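You operate a simulated robot arm through the tools that you are given. There is no shell and no other tool.

Carry out the task below with a simulated robot arm. There is one attempt and no reset: what you move stays moved.

JOB
Test grey pot J-53 for set, then stand it on the square for its result.
Fine: pot in the tester's dock, arm over, plunger down, arm aside, then move it; the other pots stay untested.

It is judged by the outcome, as a careful person would: the job done as asked, and still so three seconds after it is handed in. It fails if anything else is knocked over, pushed out of place, dropped, spilled or broken.

ROBOT AND FRAMES
A 6-joint arm with a two-finger parallel gripper, fixed in place. Base frame: the origin is at the foot of the arm, x ahead of it, y to its left, z up; the work surface is at about z = 800. Lengths are in mm, angles in degrees, forces in N, time in s.
With the tool pointing down near the work surface it reaches from about 260 to 680 mm from the base axis. Its first joint turns from -66.0 to 66.0 degrees. Payload 2.9 kg.
The TCP is the grasp point between the finger pads, 30 mm short of the fingertips. In the tool frame z runs along the fingers and y along their closing line. Largest opening 110 mm; finger width 20, thickness 10; the body of the gripper, 48 by 112 mm, starts 55 mm behind the TCP.
Orientation is that of the tool frame in the base frame, as a unit quaternion [x, y, z, w]. With the fingers straight down and closing along the base's y, the tool's x points along the base's -x, its y along +y and its z along -z.

CONTROLS
- The arm moves only by the tool play_rows. Its argument "steps" is a list of rows, each a list of 2 entries, a list of its own where there are three numbers: the shift along the tool's x, y, z in mm, then the turn, a rotation vector about the tool's x, y, z in degrees. In form: [[[x, y, z], [wx, wy, wz]], ...]. A call has 1 to 20 rows; each row shifts and turns the commanded pose from where the row before left it, along the tool's axes as they then stand. "hand" is the finger opening in mm, from 0 to 110, set as the call begins (left out, the last holds). A row lasts 0.2 s, in which the tool goes at most 50 mm and 8.6 degrees; a call with a longer step from one row to the next is refused whole, and so is a gripper value outside its range. Where a pose cannot be reached the arm comes as near as it can. A force on the tool above 40 N (or 10 N above the force at the start of the call, whichever is more), or a blocked arm, ends the call early, and 0.2 s more pass. The fingers move at their own pace (about 108 mm/s each) and stop on an object; they squeeze with about 26 N. The grip force told is the motor's: it shows also when the fingers shut on nothing. Time passes only in rows, and 0.2 s behind the last, so rows that do not move let the fingers close. The reply holds the time, the measured pose of the TCP, the force on the tool along the base axes, the opening and the grip force, in the units named above and with some noise, with the torque about the TCP (base axes, N m) and any sound that the robot's microphone picked up, and new pictures: "pictures" is both (left out), scene, wrist or none.
- Cameras (640 x 400 px; columns grow to the right, rows downward): "scene" is fixed at [86.1, 437.6, 1414.3]; the picture's right is [-0.80, -0.61, 0.00], its down [-0.25, 0.33, -0.91] and it looks along [0.55, -0.72, -0.42] (base axes); focal length 342 px, centre (320, 200). "wrist" rides on the gripper at [72, 17, -103] in the tool frame; the picture's right is [-0.23, 0.97, 0.00], its down [-0.76, -0.18, -0.62] and it looks along [-0.61, -0.14, 0.78] (tool axes); focal length 222 px, centre (320, 200). There is no depth. A picture from a camera that has moved, and an enlarged one, comes with that camera's place and axes in the base frame and with its lens. The place of the scene camera against the robot may be out by one fixed shift of up to 25 mm in any direction.
- inspect(camera, box): a new picture of the part [left, top, right, bottom] of that camera's present view, enlarged. The clock stands still meanwhile.
- finish_job(): hands the job in; it is judged then, once.

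Nothing tells you positions but the pictures and the camera data. Unless the task says otherwise, let go and move clear before handing in.

The tools are called by a JSON object that holds its "api" and its "payload". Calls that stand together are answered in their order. play_rows: Moves the arm, as the interface text tells. Its arguments: {"type":"object","properties":{"steps":{"type":"array","items":{"type":"array"}},"hand":{"type":"number"},"pictures":{"type":"string","enum":["both","scene","wrist","none"]}},"required":["steps"]} The other tools are called the same way: inspect (camera, box) takes an enlarged picture of a part of a camera's view; finish_job () hands the job in.

At the start:

```text
time: 0.0
tcp_pos: [397.6, -64.0, 1239.7]
tool_rot: [0.0, 1.0, 0.001, 0.0]
ft_force: [-0.1, 0.5, 0.5]
torque: [0.0, -0.03, -0.01]
finger_gap: 110.0
grasp_force: 0.0
```

scene: 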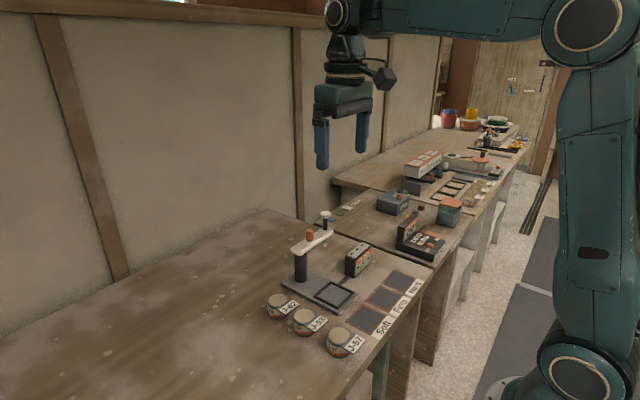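
wrist: 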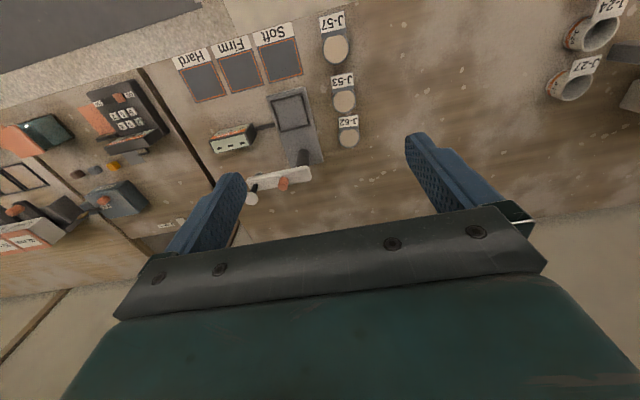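

I see a tester with a square dock, a swinging arm with a plunger, three labelled pots (J-62, J-53, J-57) and three result squares (Soft, Firm, Hard). I'll look closer before moving.

{"api": "inspect", "payload": {"camera": "scene", "box": [250, 200, 450, 360]}}

{"api": "inspect", "payload": {"camera": "wrist", "box": [160, 0, 400, 220]}}

{"api": "inspect", "payload": {"camera": "scene", "box": [280, 200, 380, 280]}}

```text
2.50 times, centred on (350, 280) of scene
camera zoom: at [86.1, 437.6, 1414.3], right [-0.8, -0.61, 0.0], down [-0.25, 0.33, -0.91], along [0.55, -0.72, -0.42], focal length 856 px, centre (245, 0)
```

zoom: 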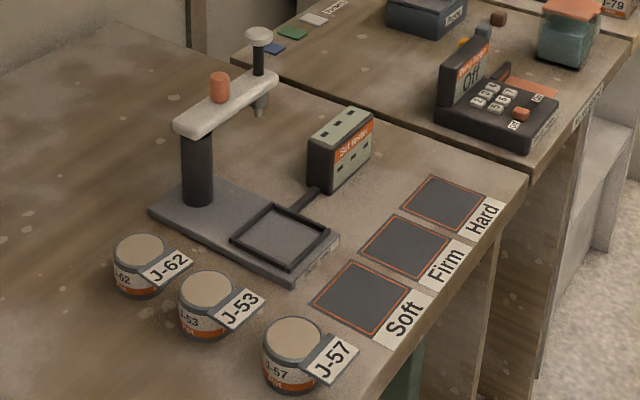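

```text
1.82 times, centred on (280, 110) of wrist
camera zoom: at [324.7, -47.7, 1342.9], right [0.23, 0.97, 0.0], down [0.76, -0.18, 0.62], along [0.61, -0.14, -0.78], focal length 404 px, centre (393, 364)
```

zoom: 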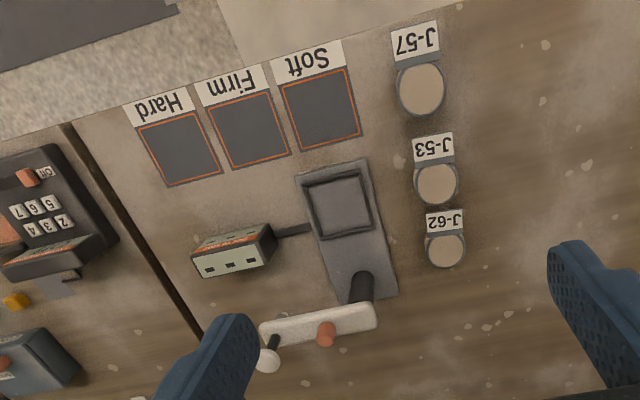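

```text
5.00 times, centred on (330, 240) of scene
camera zoom: at [86.1, 437.6, 1414.3], right [-0.8, -0.61, 0.0], down [-0.25, 0.33, -0.91], along [0.55, -0.72, -0.42], focal length 1712 px, centre (270, 0)
```

zoom: 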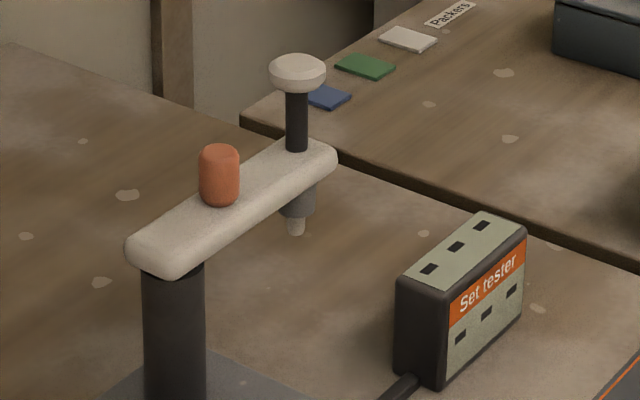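

The pots stand in a row near y≈-29 at x≈371 (J-57), 464 (J-53) and 548 (J-62), and the dock is near (471,-151). I'll move the wrist camera for a second, closer view so I can triangulate the tester's arm.

{"api": "play_rows", "payload": {"steps": [[[14, -15, 28], [0, 0, 0]], [[14, -15, 28], [0, 0, 0]], [[14, -15, 28], [0, 0, 0]], [[14, -15, 28], [0, 0, 0]], [[14, -15, 28], [0, 0, 0]], [[0, 0, 0], [0, 0, 0]]]}}

```text
time: 1.4
tcp_pos: [328.2, -139.6, 1098.8]
tool_rot: [0.0, 1.0, 0.001, 0.001]
ft_force: [0.5, 0.1, 1.4]
torque: [0.02, -0.01, -0.01]
finger_gap: 110.1
grasp_force: 0.0
camera wrist: at [254.4, -122.8, 1202.9], right [0.23, 0.97, 0.0], down [0.76, -0.18, 0.62], along [0.61, -0.14, -0.78], focal length 222 px, centre (320, 200)
```

scene: 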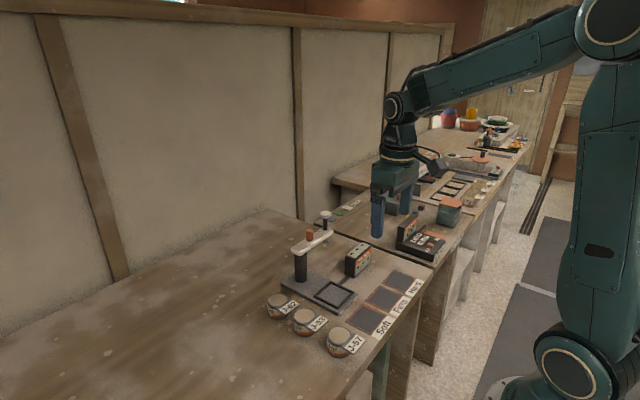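
wrist: 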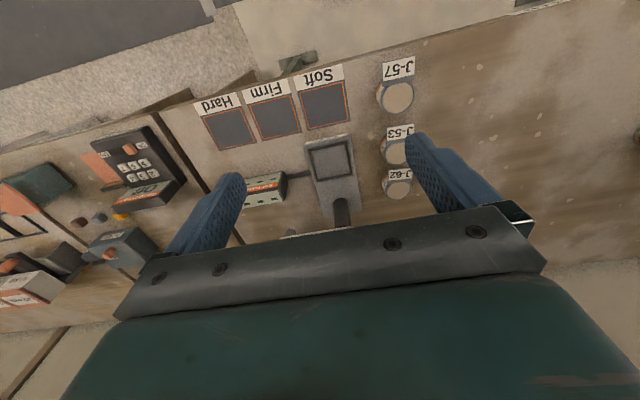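

I can see the pots and dock more closely, but the tester's arm is hidden behind the gripper. I'll enlarge this view.

{"api": "inspect", "payload": {"camera": "wrist", "box": [180, 40, 440, 240]}}

{"api": "inspect", "payload": {"camera": "scene", "box": [255, 260, 375, 360]}}

{"api": "inspect", "payload": {"camera": "scene", "box": [280, 200, 440, 330]}}

```text
2.00 times, centred on (310, 140) of wrist
camera zoom: at [254.4, -122.8, 1202.9], right [0.23, 0.97, 0.0], down [0.76, -0.18, 0.62], along [0.61, -0.14, -0.78], focal length 444 px, centre (340, 320)
```

zoom: 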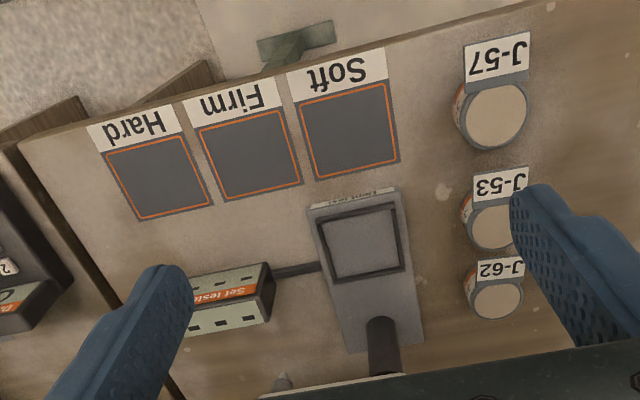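

```text
4.00 times, centred on (315, 310) of scene
camera zoom: at [86.1, 437.6, 1414.3], right [-0.8, -0.61, 0.0], down [-0.25, 0.33, -0.91], along [0.55, -0.72, -0.42], focal length 1369 px, centre (340, -240)
```

zoom: 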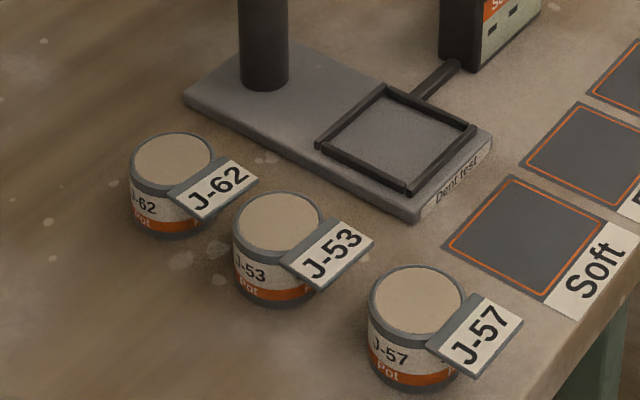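

```text
3.08 times, centred on (360, 265) of scene
camera zoom: at [86.1, 437.6, 1414.3], right [-0.8, -0.61, 0.0], down [-0.25, 0.33, -0.91], along [0.55, -0.72, -0.42], focal length 1053 px, centre (197, 0)
```

zoom: 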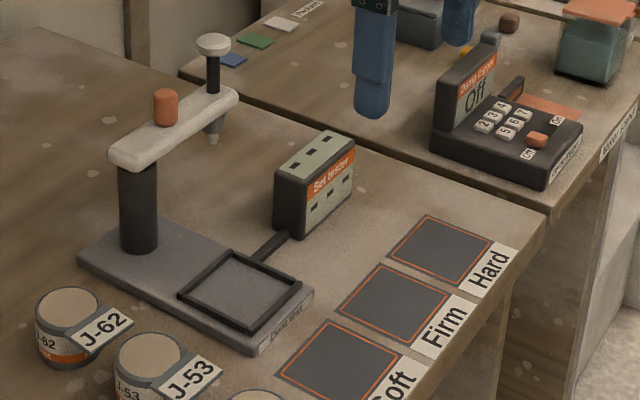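

The tag on each pot sticks out toward the robot from the rim, so I'll grip across y. I make the tester's column about (577,-150), with its arm top at about z 917, the red handle at (578,-192) and the plunger knob at (576,-256,973). The squares are at x≈366: Soft y≈-141, Firm -232, Hard -322. Next I hover above J-53.

{"api": "play_rows", "payload": {"steps": [[[-19.7, 15.8, 24], [0, 0, 0]], [[-19.7, 15.8, 24], [0, 0, 0]], [[-19.7, 15.8, 24], [0, 0, 0]], [[-19.7, 15.8, 24], [0, 0, 0]], [[-19.7, 15.8, 24], [0, 0, 0]], [[-19.7, 15.8, 24], [0, 0, 0]], [[-19.7, 15.8, 24], [0, 0, 0]], [[0, 0, 0], [0, 0, 0]]], "hand": 95}}

```text
time: 3.2
tcp_pos: [467.4, -28.1, 931.7]
tool_rot: [0.0, 1.0, 0.0, -0.001]
ft_force: [0.3, 0.4, -0.4]
torque: [0.02, -0.01, -0.02]
finger_gap: 94.8
grasp_force: 0.0
camera wrist: at [393.0, -11.2, 1035.0], right [0.23, 0.97, 0.0], down [0.76, -0.18, 0.62], along [0.61, -0.14, -0.78], focal length 222 px, centre (320, 200)
```

scene: 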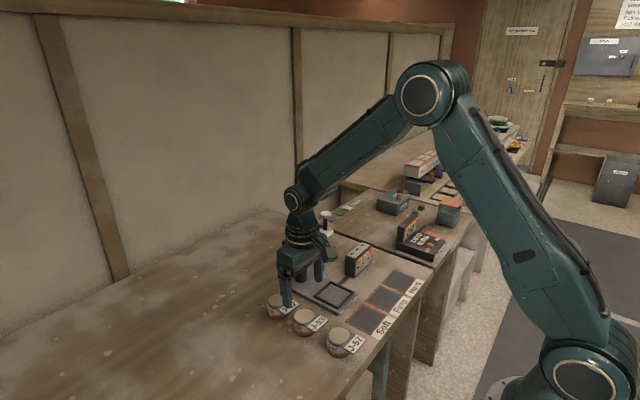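
wrist: 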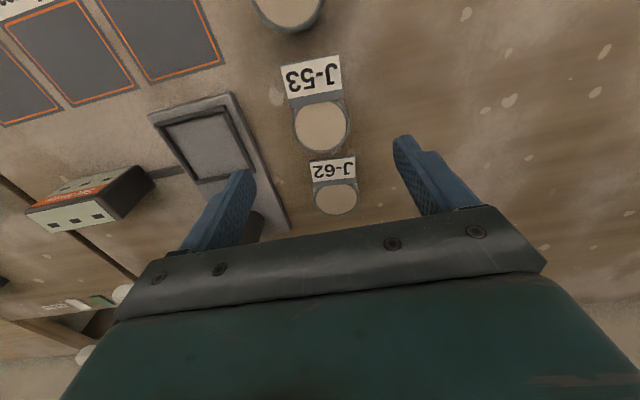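

{"api": "inspect", "payload": {"camera": "wrist", "box": [130, 40, 430, 240]}}

{"api": "inspect", "payload": {"camera": "scene", "box": [255, 230, 375, 350]}}

```text
2.00 times, centred on (280, 140) of wrist
camera zoom: at [393.0, -11.2, 1035.0], right [0.23, 0.97, 0.0], down [0.76, -0.18, 0.62], along [0.61, -0.14, -0.78], focal length 444 px, centre (400, 320)
```

zoom: 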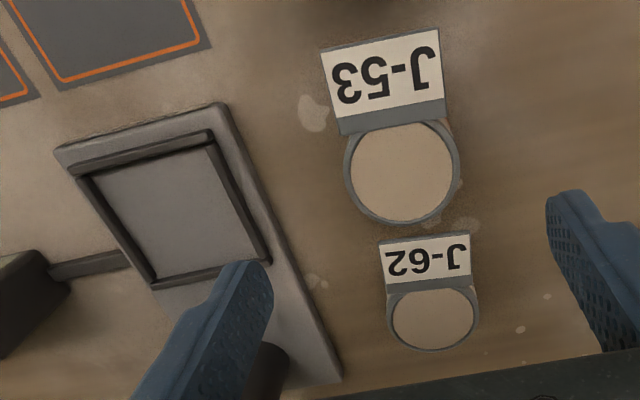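

```text
3.33 times, centred on (315, 290) of scene
camera zoom: at [86.1, 437.6, 1414.3], right [-0.8, -0.61, 0.0], down [-0.25, 0.33, -0.91], along [0.55, -0.72, -0.42], focal length 1141 px, centre (337, -100)
```

zoom: 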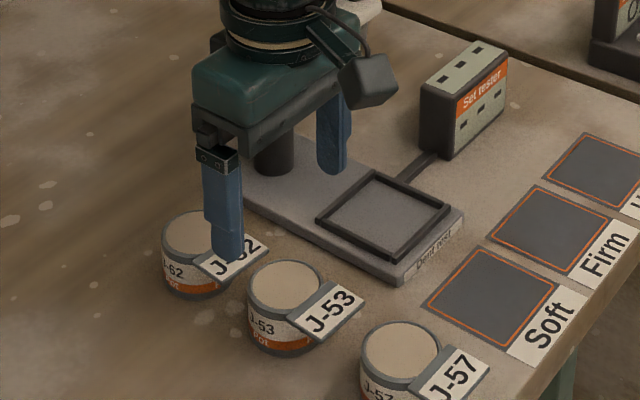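

J-53 is at about (464.5,-28) with its rim at z≈837, and the gripper is centred over it. I'll descend and close on its sides, keeping the fingertips high enough to clear the dock rim later.

{"api": "play_rows", "payload": {"steps": [[[0.5, 0, 30], [0, 0, 0]], [[0.5, 0, 30], [0, 0, 0]], [[0, 0, 16], [0, 0, 0]], [[0, 0, 10.5], [0, 0, 0]], [[0, 0, 0], [0, 0, 0]]], "hand": 95}}

{"api": "inspect", "payload": {"camera": "scene", "box": [255, 240, 375, 360]}}

{"api": "inspect", "payload": {"camera": "wrist", "box": [170, 60, 470, 240]}}

```text
time: 4.4
tcp_pos: [465.1, -26.5, 846.3]
tool_rot: [0.0, 1.0, 0.0, 0.0]
ft_force: [0.3, -0.1, -0.3]
torque: [0.01, 0.04, 0.0]
finger_gap: 94.9
grasp_force: 0.0
camera wrist: at [391.1, -11.7, 948.4], right [0.23, 0.97, 0.0], down [0.76, -0.18, 0.62], along [0.61, -0.14, -0.78], focal length 222 px, centre (320, 200)
```

scene: 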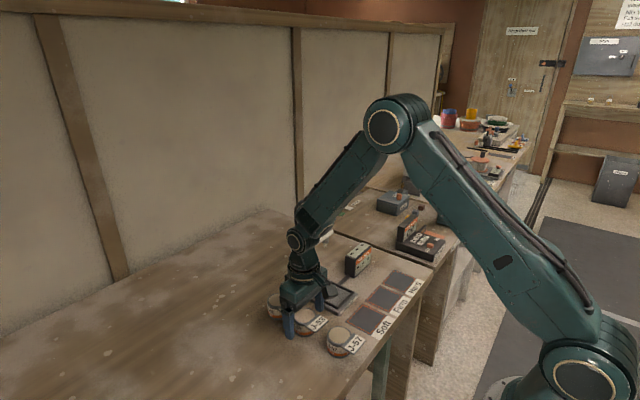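
wrist: 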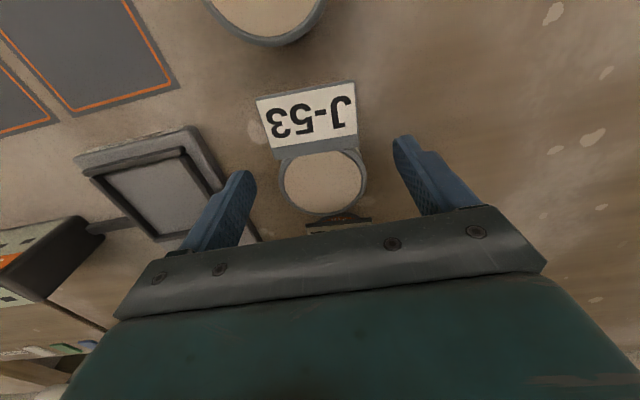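

```text
3.33 times, centred on (315, 300) of scene
camera zoom: at [86.1, 437.6, 1414.3], right [-0.8, -0.61, 0.0], down [-0.25, 0.33, -0.91], along [0.55, -0.72, -0.42], focal length 1141 px, centre (337, -133)
```

zoom: 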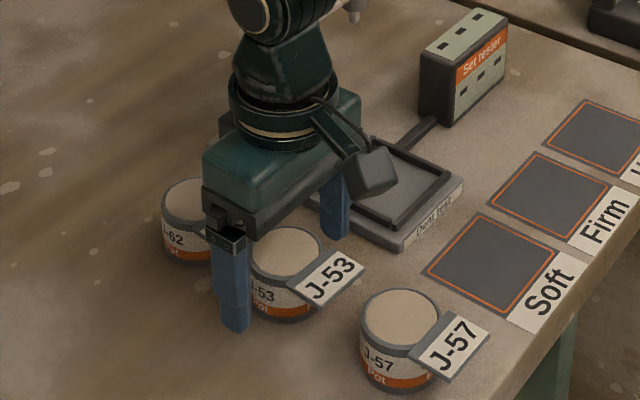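

```text
2.13 times, centred on (320, 150) of wrist
camera zoom: at [391.1, -11.7, 948.4], right [0.23, 0.97, 0.0], down [0.76, -0.18, 0.62], along [0.61, -0.14, -0.78], focal length 474 px, centre (320, 307)
```

zoom: 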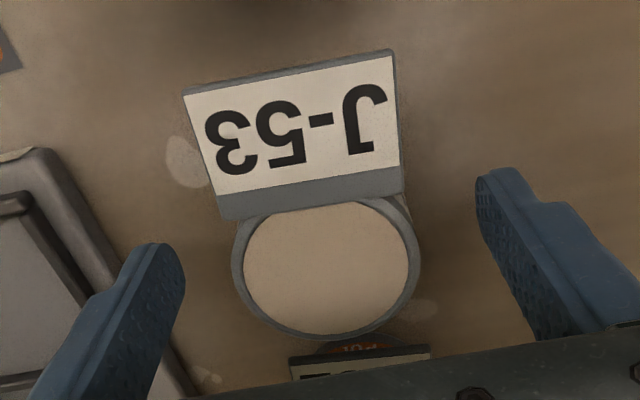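

The pot sits centred between the pads. I'll close on it and lift gently.

{"api": "play_rows", "payload": {"steps": [[[-1, 0, 0], [0, 0, 0]], [[0, 0, 0], [0, 0, 0]], [[0, 0, 0], [0, 0, 0]], [[0, 0, 0], [0, 0, 0]]], "hand": 0, "pictures": "wrist"}}

```text
time: 5.4
tcp_pos: [466.2, -27.6, 846.0]
tool_rot: [0.0, 1.0, 0.001, 0.0]
ft_force: [-0.9, 0.9, 2.6]
torque: [0.09, 0.01, 0.0]
finger_gap: 51.1
grasp_force: 25.6
camera wrist: at [392.0, -11.7, 948.7], right [0.23, 0.97, 0.0], down [0.76, -0.18, 0.62], along [0.61, -0.14, -0.78], focal length 222 px, centre (320, 200)
```

wrist: 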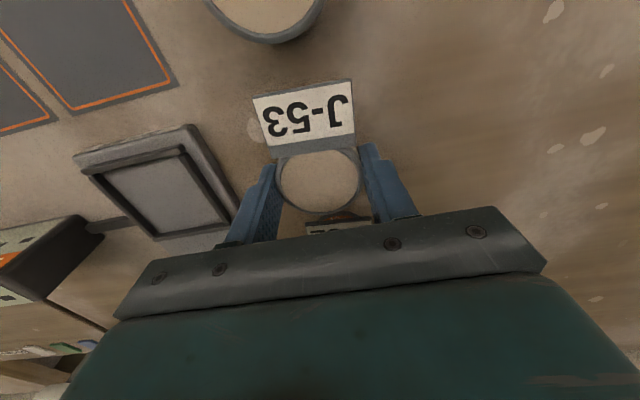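

The pot is held at a 51 mm gap. I'll lift straight up.

{"api": "play_rows", "payload": {"steps": [[[0, 0, -10], [0, 0, 0]], [[0, 0, -20], [0, 0, 0]], [[0, 0, -30], [0, 0, 0]], [[0, 0, 0], [0, 0, 0]]]}}

{"api": "inspect", "payload": {"camera": "scene", "box": [255, 240, 375, 360]}}

```text
time: 6.4
tcp_pos: [466.4, -28.4, 905.1]
tool_rot: [0.0, 1.0, 0.0, -0.001]
ft_force: [0.8, 0.1, -1.2]
torque: [0.04, 0.0, -0.01]
finger_gap: 51.0
grasp_force: 25.9
camera wrist: at [392.7, -12.7, 1009.1], right [0.23, 0.97, 0.0], down [0.76, -0.18, 0.62], along [0.61, -0.14, -0.78], focal length 222 px, centre (320, 200)
```

scene: 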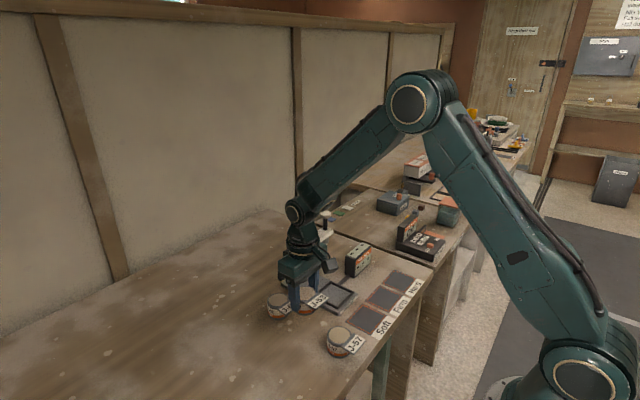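
wrist: 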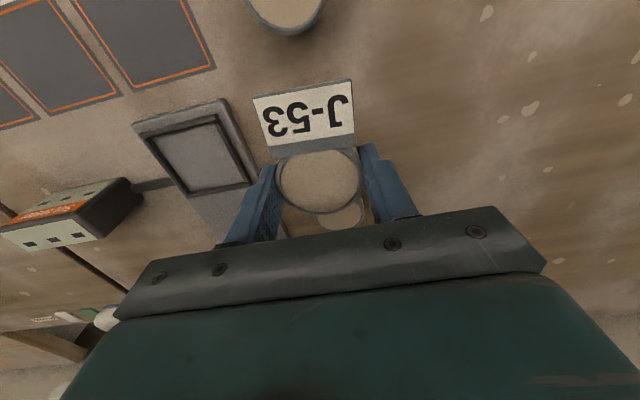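

```text
3.33 times, centred on (315, 300) of scene
camera zoom: at [86.1, 437.6, 1414.3], right [-0.8, -0.61, 0.0], down [-0.25, 0.33, -0.91], along [0.55, -0.72, -0.42], focal length 1141 px, centre (337, -133)
```

zoom: 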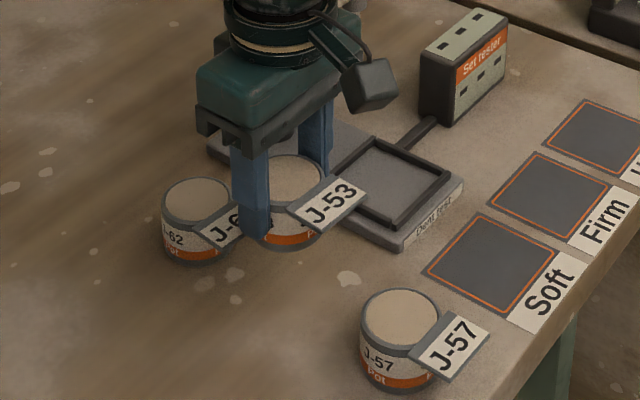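

The pot is lifted cleanly. Before carrying it over I'll re-measure the dock from here.

{"api": "inspect", "payload": {"camera": "wrist", "box": [120, 80, 280, 210]}}

{"api": "inspect", "payload": {"camera": "scene", "box": [320, 240, 440, 320]}}

```text
3.08 times, centred on (200, 145) of wrist
camera zoom: at [392.7, -12.7, 1009.1], right [0.23, 0.97, 0.0], down [0.76, -0.18, 0.62], along [0.61, -0.14, -0.78], focal length 684 px, centre (689, 369)
```

zoom: 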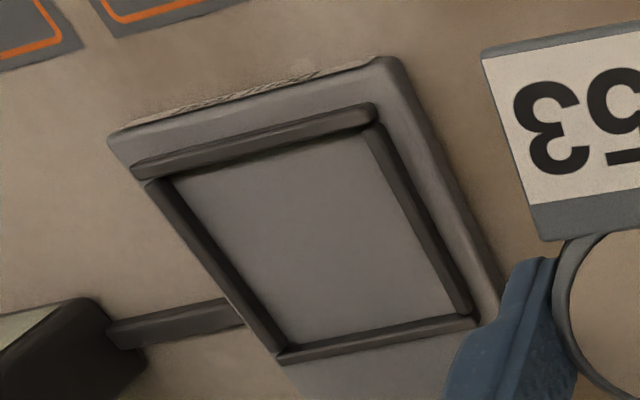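

```text
5.00 times, centred on (380, 280) of scene
camera zoom: at [86.1, 437.6, 1414.3], right [-0.8, -0.61, 0.0], down [-0.25, 0.33, -0.91], along [0.55, -0.72, -0.42], focal length 1712 px, centre (20, -200)
```

zoom: 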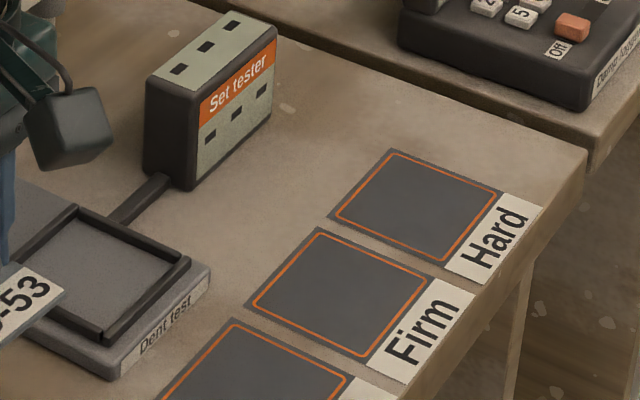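

The dock interior is about 65 mm square, centred near (470.5,-152). I'll carry the pot across at this height.

{"api": "play_rows", "payload": {"steps": [[[-2, -31, 0], [0, 0, 0]], [[-2, -31, 0], [0, 0, 0]], [[-2, -31, 0], [0, 0, 0]], [[0, -31, 0], [0, 0, 0]], [[0, 0, 0], [0, 0, 0]]]}}

{"api": "inspect", "payload": {"camera": "wrist", "box": [200, 60, 440, 240]}}

{"api": "inspect", "payload": {"camera": "scene", "box": [280, 210, 400, 330]}}

```text
time: 7.6
tcp_pos: [472.4, -151.8, 903.7]
tool_rot: [0.001, 1.0, 0.0, 0.001]
ft_force: [-0.4, 0.9, -1.0]
torque: [-0.02, 0.05, -0.01]
finger_gap: 50.9
grasp_force: 26.2
camera wrist: at [399.4, -136.9, 1007.9], right [0.23, 0.97, 0.0], down [0.76, -0.18, 0.62], along [0.61, -0.14, -0.78], focal length 222 px, centre (320, 200)
```

scene: 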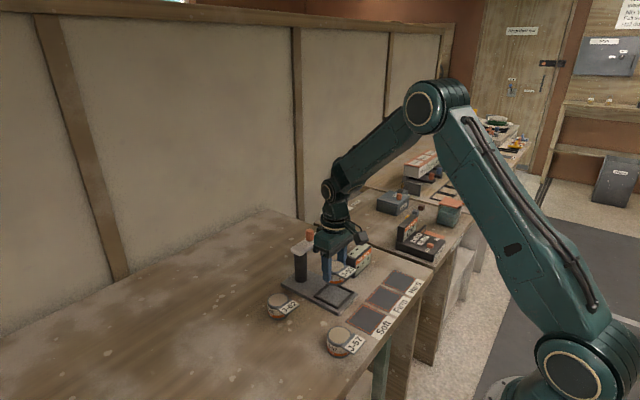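
wrist: 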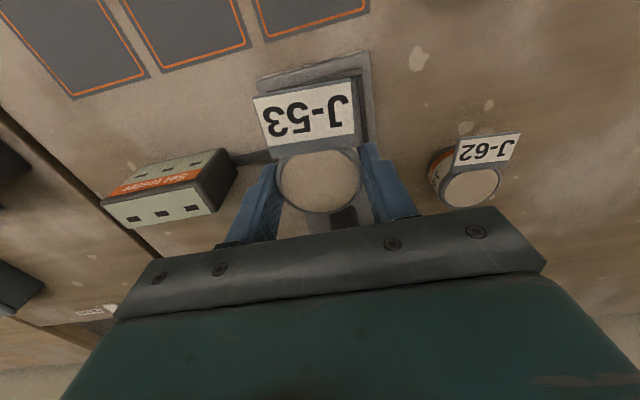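

```text
2.22 times, centred on (320, 150) of wrist
camera zoom: at [399.4, -136.9, 1007.9], right [0.23, 0.97, 0.0], down [0.76, -0.18, 0.62], along [0.61, -0.14, -0.78], focal length 494 px, centre (320, 311)
```

zoom: 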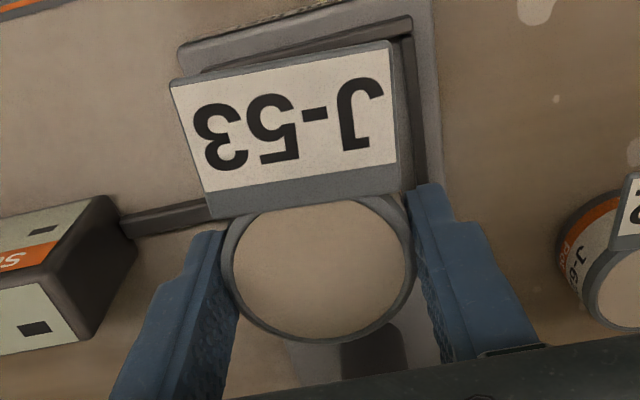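

```text
3.33 times, centred on (340, 270) of scene
camera zoom: at [86.1, 437.6, 1414.3], right [-0.8, -0.61, 0.0], down [-0.25, 0.33, -0.91], along [0.55, -0.72, -0.42], focal length 1141 px, centre (253, -33)
```

zoom: 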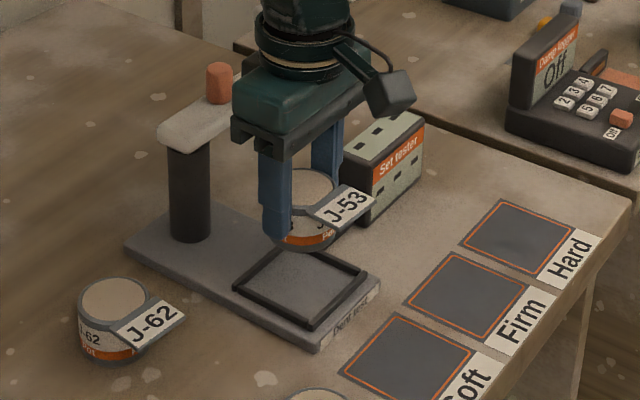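

The pot is over the dock. I'll lower most of the way, then feel for contact.

{"api": "play_rows", "payload": {"steps": [[[0, 0, 15], [0, 0, 0]], [[0, 0, 15], [0, 0, 0]], [[0, 0, 8], [0, 0, 0]], [[0, 0, 0], [0, 0, 0]]]}}

{"api": "inspect", "payload": {"camera": "scene", "box": [300, 240, 380, 320]}}

```text
time: 8.6
tcp_pos: [472.8, -152.9, 866.4]
tool_rot: [0.0, 1.0, 0.0, 0.0]
ft_force: [0.6, 0.5, -0.9]
torque: [0.0, 0.03, 0.02]
finger_gap: 51.0
grasp_force: 26.0
camera wrist: at [399.2, -136.4, 969.9], right [0.23, 0.97, 0.0], down [0.76, -0.18, 0.62], along [0.61, -0.14, -0.78], focal length 222 px, centre (320, 200)
```

scene: 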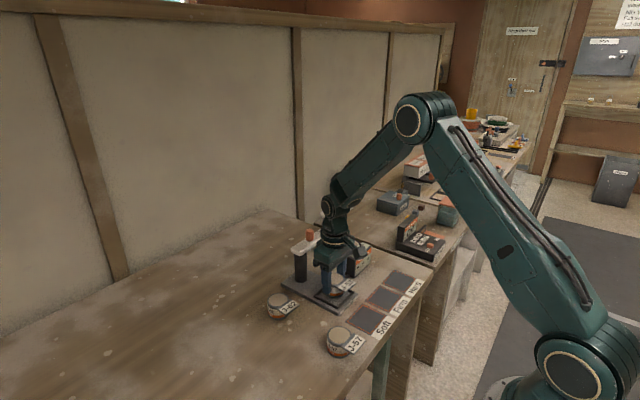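
wrist: 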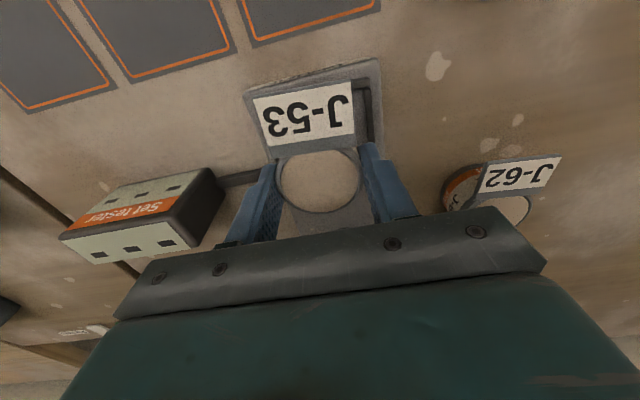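

```text
5.00 times, centred on (340, 280) of scene
camera zoom: at [86.1, 437.6, 1414.3], right [-0.8, -0.61, 0.0], down [-0.25, 0.33, -0.91], along [0.55, -0.72, -0.42], focal length 1712 px, centre (220, -200)
```

zoom: 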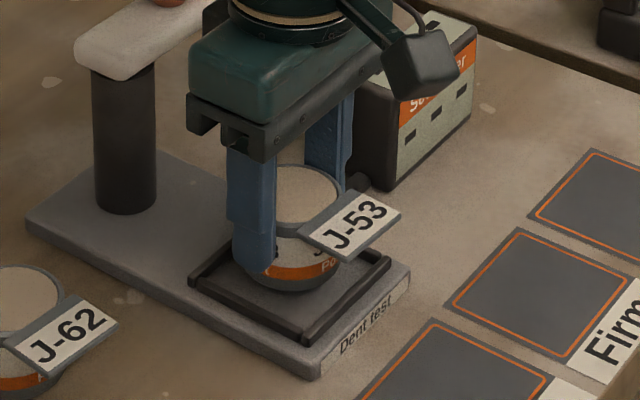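

The pot is just above the dock floor and within the rim. I'll lower in small steps.

{"api": "play_rows", "payload": {"steps": [[[0, 0, 2], [0, 0, 0]], [[0, 0, 2], [0, 0, 0]], [[0, 0, 1], [0, 0, 0]], [[0, 0, 0], [0, 0, 0]]], "pictures": "none"}}

```text
time: 9.6
tcp_pos: [470.4, -151.8, 861.2]
tool_rot: [-0.001, 1.0, -0.001, 0.001]
ft_force: [0.1, 0.0, -1.3]
torque: [-0.01, 0.03, 0.02]
finger_gap: 51.3
grasp_force: 26.2
```

{"api": "play_rows", "payload": {"steps": [[[0, 0, 1], [0, 0, 0]], [[0, 0, 1], [0, 0, 0]], [[0, 0, 1], [0, 0, 0]], [[0, 0, 0], [0, 0, 0]]], "pictures": "scene"}}

{"api": "inspect", "payload": {"camera": "scene", "box": [300, 250, 380, 320]}}

```text
time: 10.6
tcp_pos: [472.6, -152.8, 858.3]
tool_rot: [0.0, 1.0, 0.0, -0.001]
ft_force: [0.2, 0.9, -2.0]
torque: [-0.03, -0.01, -0.06]
finger_gap: 51.0
grasp_force: 26.0
```

scene: 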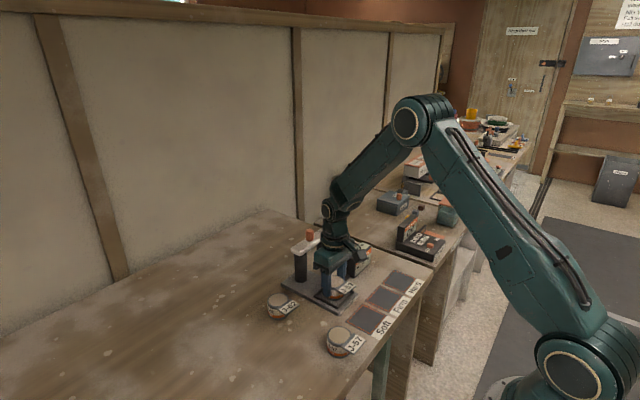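

```text
5.71 times, centred on (340, 285) of scene
camera zoom: at [86.1, 437.6, 1414.3], right [-0.8, -0.61, 0.0], down [-0.25, 0.33, -0.91], along [0.55, -0.72, -0.42], focal length 1956 px, centre (206, -286)
```

zoom: 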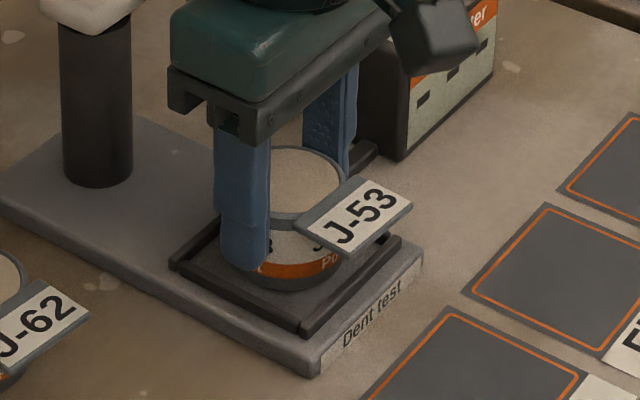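

{"api": "play_rows", "payload": {"steps": [[[0, 0, 1], [0, 0, 0]], [[0, 0, 0], [0, 0, 0]]], "pictures": "none"}}

{"api": "play_rows", "payload": {"steps": [[[0, 0, 1], [0, 0, 0]], [[0, 0, 0], [0, 0, 0]]], "pictures": "none"}}

{"api": "play_rows", "payload": {"steps": [[[0, 0, 1], [0, 0, 0]], [[0, 0, 0], [0, 0, 0]]], "pictures": "none"}}

```text
time: 11.2
tcp_pos: [472.4, -153.2, 856.6]
tool_rot: [-0.001, 1.0, 0.0, 0.0]
ft_force: [0.5, 0.2, -1.4]
torque: [-0.03, 0.02, 0.0]
finger_gap: 51.3
grasp_force: 25.9
```

```text
time: 11.8
tcp_pos: [472.3, -152.2, 856.5]
tool_rot: [0.0, 1.0, 0.0, 0.0]
ft_force: [-2.8, 0.9, 7.2]
torque: [0.04, 0.13, 0.01]
finger_gap: 51.0
grasp_force: 25.9
```

```text
time: 12.4
tcp_pos: [472.7, -152.0, 856.1]
tool_rot: [-0.001, 1.0, 0.0, 0.001]
ft_force: [-4.6, 1.5, 18.0]
torque: [-0.01, 0.27, 0.01]
finger_gap: 51.0
grasp_force: 25.3
```

The pot has touched the dock floor. I'll ease off, open and rise.

{"api": "play_rows", "payload": {"steps": [[[0, 0, -1.5], [0, 0, 0]], [[0, 0, 0], [0, 0, 0]]], "pictures": "none"}}

{"api": "play_rows", "payload": {"steps": [[[0, 0, 0], [0, 0, 0]], [[0, 0, 0], [0, 0, 0]], [[0, 0, -30], [0, 0, 0]], [[0, 0, -40], [0, 0, 0]], [[0, 0, -40], [0, 0, 0]], [[20, 0, -45], [0, 0, 0]], [[0, 0, 0], [0, 0, 0]]], "hand": 80}}

{"api": "inspect", "payload": {"camera": "scene", "box": [280, 200, 400, 320]}}

{"api": "inspect", "payload": {"camera": "wrist", "box": [160, 60, 440, 240]}}

```text
time: 13.0
tcp_pos: [472.1, -153.6, 855.7]
tool_rot: [0.0, 1.0, -0.001, -0.001]
ft_force: [1.9, -0.7, 1.8]
torque: [-0.03, -0.11, 0.03]
finger_gap: 51.0
grasp_force: 26.1
```

```text
time: 14.6
tcp_pos: [453.6, -153.3, 1012.0]
tool_rot: [0.0, 1.0, 0.0, -0.001]
ft_force: [-0.8, 0.0, -0.3]
torque: [0.0, -0.02, -0.03]
finger_gap: 79.7
grasp_force: 0.1
camera wrist: at [378.6, -136.9, 1114.9], right [0.23, 0.97, 0.0], down [0.76, -0.18, 0.62], along [0.61, -0.14, -0.78], focal length 222 px, centre (320, 200)
```

scene: 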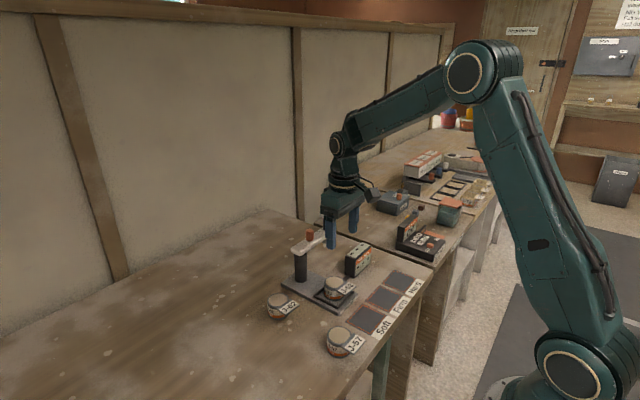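
wrist: 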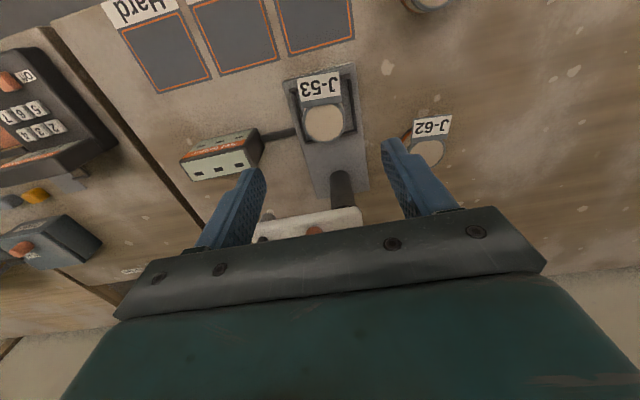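

```text
3.33 times, centred on (340, 260) of scene
camera zoom: at [86.1, 437.6, 1414.3], right [-0.8, -0.61, 0.0], down [-0.25, 0.33, -0.91], along [0.55, -0.72, -0.42], focal length 1141 px, centre (253, 0)
```

zoom: 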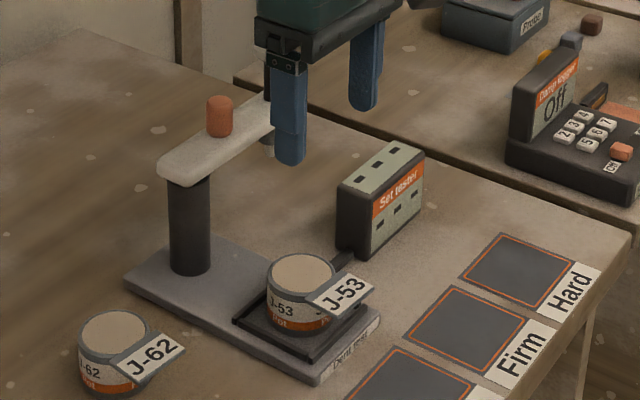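

```text
2.22 times, centred on (300, 150) of wrist
camera zoom: at [378.6, -136.9, 1114.9], right [0.23, 0.97, 0.0], down [0.76, -0.18, 0.62], along [0.61, -0.14, -0.78], focal length 494 px, centre (364, 311)
```

zoom: 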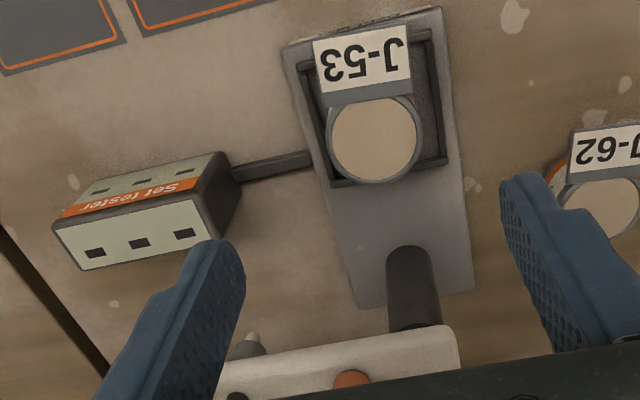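

J-53 is seated in the dock at about (473,-152). Next I go above the red handle on the tester's arm, turning the gripper 90° so it closes along the swing direction.

{"api": "play_rows", "payload": {"steps": [[[0, 0, -40], [0, 0, 0]], [[-41, -13, 0], [0, 0, 0]], [[-41, -13, 0], [0, 0, 0]], [[-41, -13, 0], [0, 0, 0]], [[0, 0, 0], [0, 0, -8.2]], [[0, 0, 0], [0, 0, -8.2]], [[0, 0, 0], [0, 0, -8.2]], [[0, 0, 0], [0, 0, -8.2]], [[0, 0, 0], [0, 0, -8.2]], [[0, 0, 0], [0, 0, -8.2]], [[0, 0, 0], [0, 0, -8.2]], [[0, 0, 0], [0, 0, -8.2]], [[0, 0, 0], [0, 0, -8.2]], [[0, 0, 0], [0, 0, -8.2]], [[0, 0, 0], [0, 0, -8]], [[0, 0, 0], [0, 0, 0]]], "hand": 60}}

```text
time: 18.0
tcp_pos: [574.2, -191.6, 1052.5]
tool_rot: [0.708, -0.707, 0.0, 0.0]
ft_force: [-0.4, 0.3, -0.4]
torque: [-0.03, 0.03, 0.02]
finger_gap: 59.9
grasp_force: 0.1
camera wrist: at [557.1, -264.3, 1156.0], right [-0.97, 0.23, 0.0], down [0.18, 0.76, 0.62], along [0.14, 0.61, -0.78], focal length 222 px, centre (320, 200)
```

scene: 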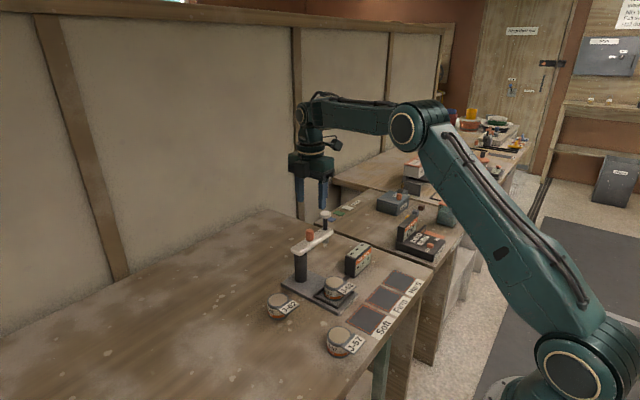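
wrist: 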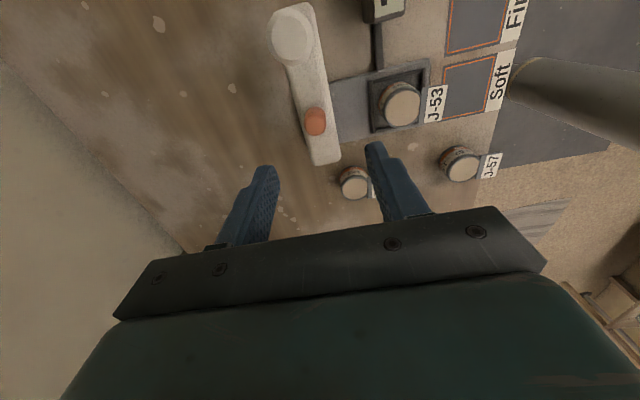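

{"api": "inspect", "payload": {"camera": "wrist", "box": [230, 0, 430, 200]}}

```text
2.00 times, centred on (330, 100) of wrist
camera zoom: at [557.1, -264.3, 1156.0], right [-0.97, 0.23, 0.0], down [0.18, 0.76, 0.62], along [0.14, 0.61, -0.78], focal length 444 px, centre (300, 400)
```

zoom: 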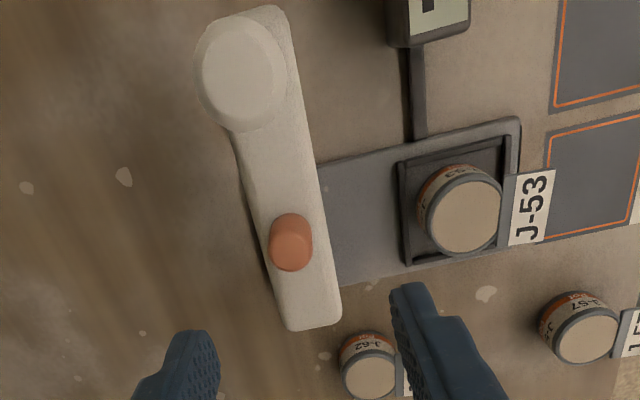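

The red handle is at about (578,-190), standing on the arm to about z 943. I'll lower the open fingers around it, staying above the arm's top surface.

{"api": "play_rows", "payload": {"steps": [[[0, -4, 30], [0, 0, 0]], [[0, 0, 30], [0, 0, 0]], [[0, 0, 25], [0, 0, 0]], [[0, 0, 8], [0, 0, 0]], [[0, 0, 0], [0, 0, 0]]]}}

{"api": "inspect", "payload": {"camera": "scene", "box": [270, 170, 370, 270]}}

{"api": "inspect", "payload": {"camera": "wrist", "box": [200, 40, 440, 240]}}

```text
time: 19.2
tcp_pos: [578.9, -191.1, 958.3]
tool_rot: [0.707, -0.707, 0.001, 0.0]
ft_force: [0.2, 0.3, 0.9]
torque: [-0.01, 0.01, -0.03]
finger_gap: 59.8
grasp_force: 0.1
camera wrist: at [561.2, -264.5, 1062.6], right [-0.97, 0.23, 0.0], down [0.18, 0.76, 0.62], along [0.14, 0.61, -0.78], focal length 222 px, centre (320, 200)
```

scene: 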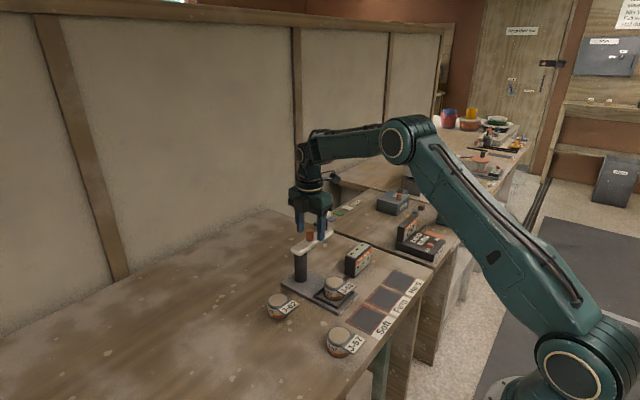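
wrist: 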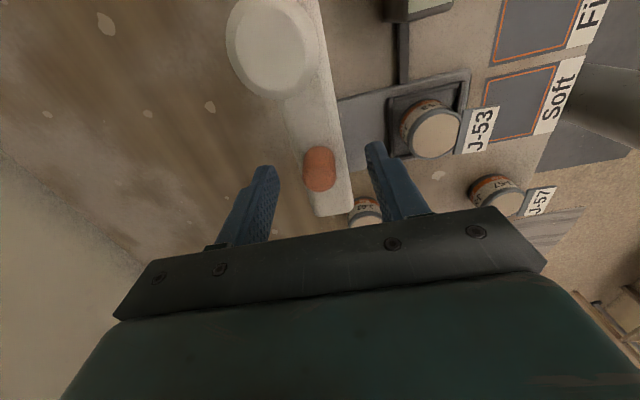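

```text
4.00 times, centred on (320, 220) of scene
camera zoom: at [86.1, 437.6, 1414.3], right [-0.8, -0.61, 0.0], down [-0.25, 0.33, -0.91], along [0.55, -0.72, -0.42], focal length 1369 px, centre (320, 120)
```

zoom: 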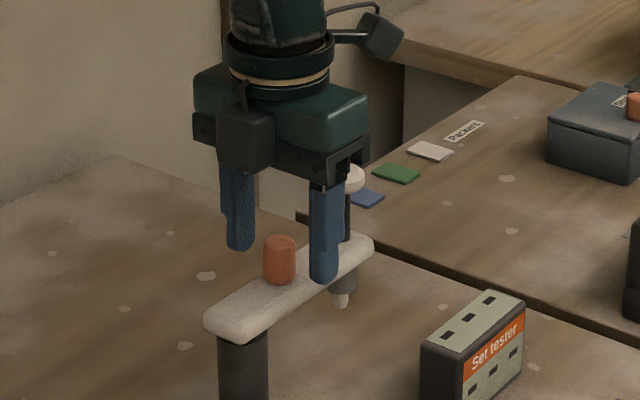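

```text
2.00 times, centred on (320, 140) of wrist
camera zoom: at [561.2, -264.5, 1062.6], right [-0.97, 0.23, 0.0], down [0.18, 0.76, 0.62], along [0.14, 0.61, -0.78], focal length 444 px, centre (320, 320)
```

zoom: 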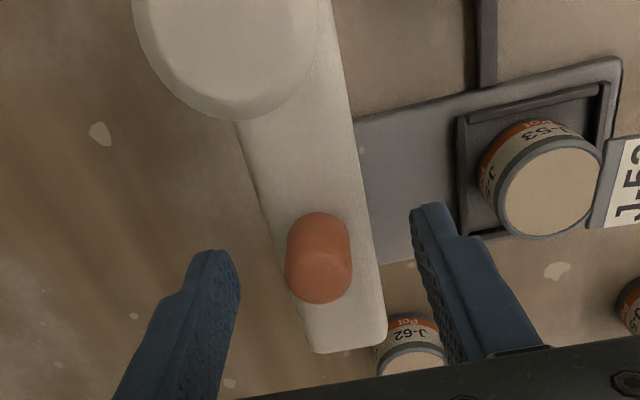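

The fingers straddle the handle. I'll lower 3 mm more and close on it.

{"api": "play_rows", "payload": {"steps": [[[0, 0, 3], [0, 0, 0]], [[0, 0, 0], [0, 0, 0]], [[0, 0, 0], [0, 0, 0]], [[0, 0, 0], [0, 0, 0]]], "hand": 0}}

{"api": "inspect", "payload": {"camera": "wrist", "box": [200, 40, 440, 240]}}

```text
time: 20.2
tcp_pos: [578.8, -191.5, 956.8]
tool_rot: [-0.707, 0.707, -0.001, 0.001]
ft_force: [0.7, -0.3, 12.1]
torque: [0.02, 0.47, -0.01]
finger_gap: 21.2
grasp_force: 45.1
camera wrist: at [561.2, -264.5, 1060.7], right [-0.97, 0.23, 0.0], down [0.18, 0.76, 0.62], along [0.14, 0.61, -0.78], focal length 222 px, centre (320, 200)
```

scene: 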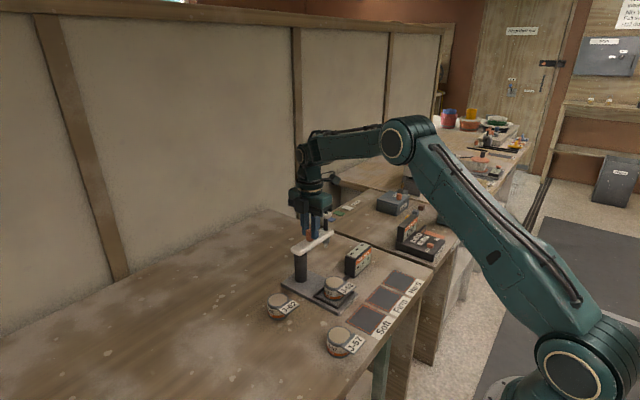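
wrist: 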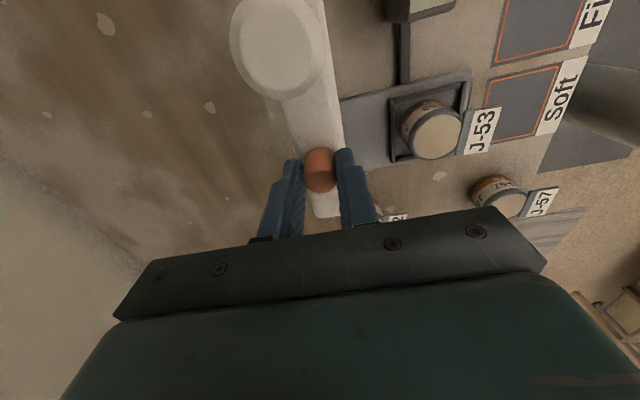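

```text
2.00 times, centred on (320, 140) of wrist
camera zoom: at [561.2, -264.5, 1060.7], right [-0.97, 0.23, 0.0], down [0.18, 0.76, 0.62], along [0.14, 0.61, -0.78], focal length 444 px, centre (320, 320)
```

zoom: 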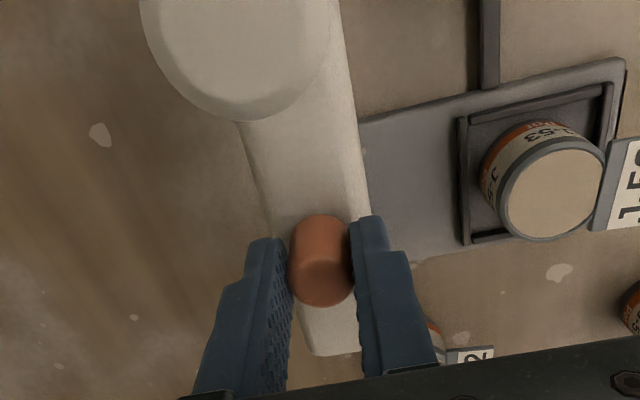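

The fingertips are just resting on the arm's top. I'll loosen slightly, rise 3 mm, and cage the handle instead of squeezing it.

{"api": "play_rows", "payload": {"steps": [[[0, 0, -1], [0, 0, 0]], [[0, 0, -2], [0, 0, 0]], [[0, 0, 0], [0, 0, 0]]], "hand": 25, "pictures": "none"}}

```text
time: 21.0
tcp_pos: [578.9, -191.0, 959.2]
tool_rot: [0.707, -0.707, 0.0, -0.001]
ft_force: [0.7, 0.3, 0.9]
torque: [0.0, 0.0, -0.01]
finger_gap: 25.1
grasp_force: 0.0
```

I'm clear of the arm top and the handle is loosely caged. I'll start the swing toward the dock with a few degrees and check the force.

{"api": "play_rows", "payload": {"steps": [[[-0.42, 5.85, 0], [0, 0, 8.2]], [[-0.42, 5.85, 0], [0, 0, 8.2]], [[-0.42, 5.85, 0], [0, 0, 8.2]], [[0, 0, 0], [0, 0, 0]]]}}

{"api": "inspect", "payload": {"camera": "wrist", "box": [200, 40, 440, 240]}}

```text
time: 22.0
tcp_pos: [562.8, -187.6, 959.2]
tool_rot: [-0.54, 0.842, 0.0, 0.0]
ft_force: [-0.9, -0.4, 0.7]
torque: [0.02, -0.03, -0.02]
finger_gap: 25.2
grasp_force: 0.1
camera wrist: at [515.4, -246.9, 1062.9], right [-0.79, 0.61, 0.0], down [0.48, 0.62, 0.62], along [0.38, 0.49, -0.78], focal length 222 px, centre (320, 200)
```

scene: 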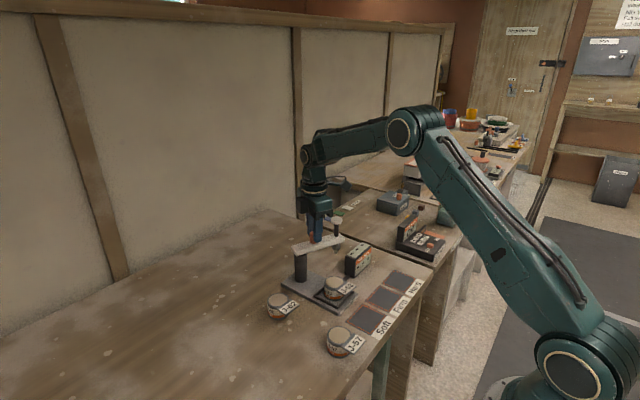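
wrist: 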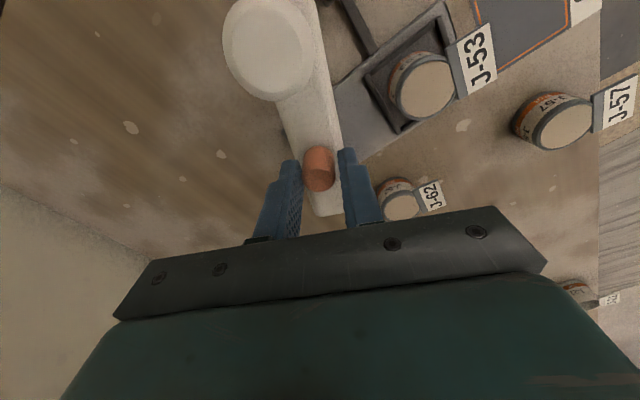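

```text
2.00 times, centred on (320, 140) of wrist
camera zoom: at [515.4, -246.9, 1062.9], right [-0.79, 0.61, 0.0], down [0.48, 0.62, 0.62], along [0.38, 0.49, -0.78], focal length 444 px, centre (320, 320)
```

zoom: 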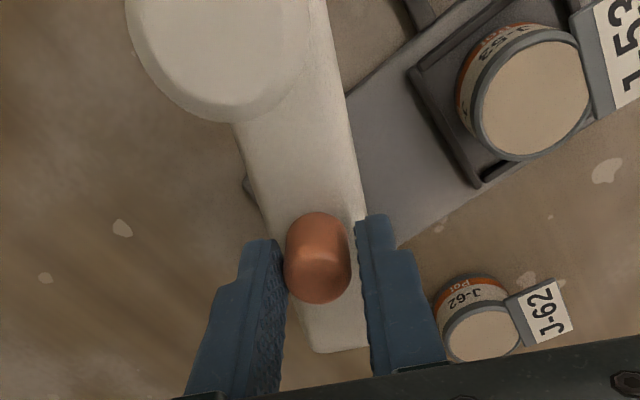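

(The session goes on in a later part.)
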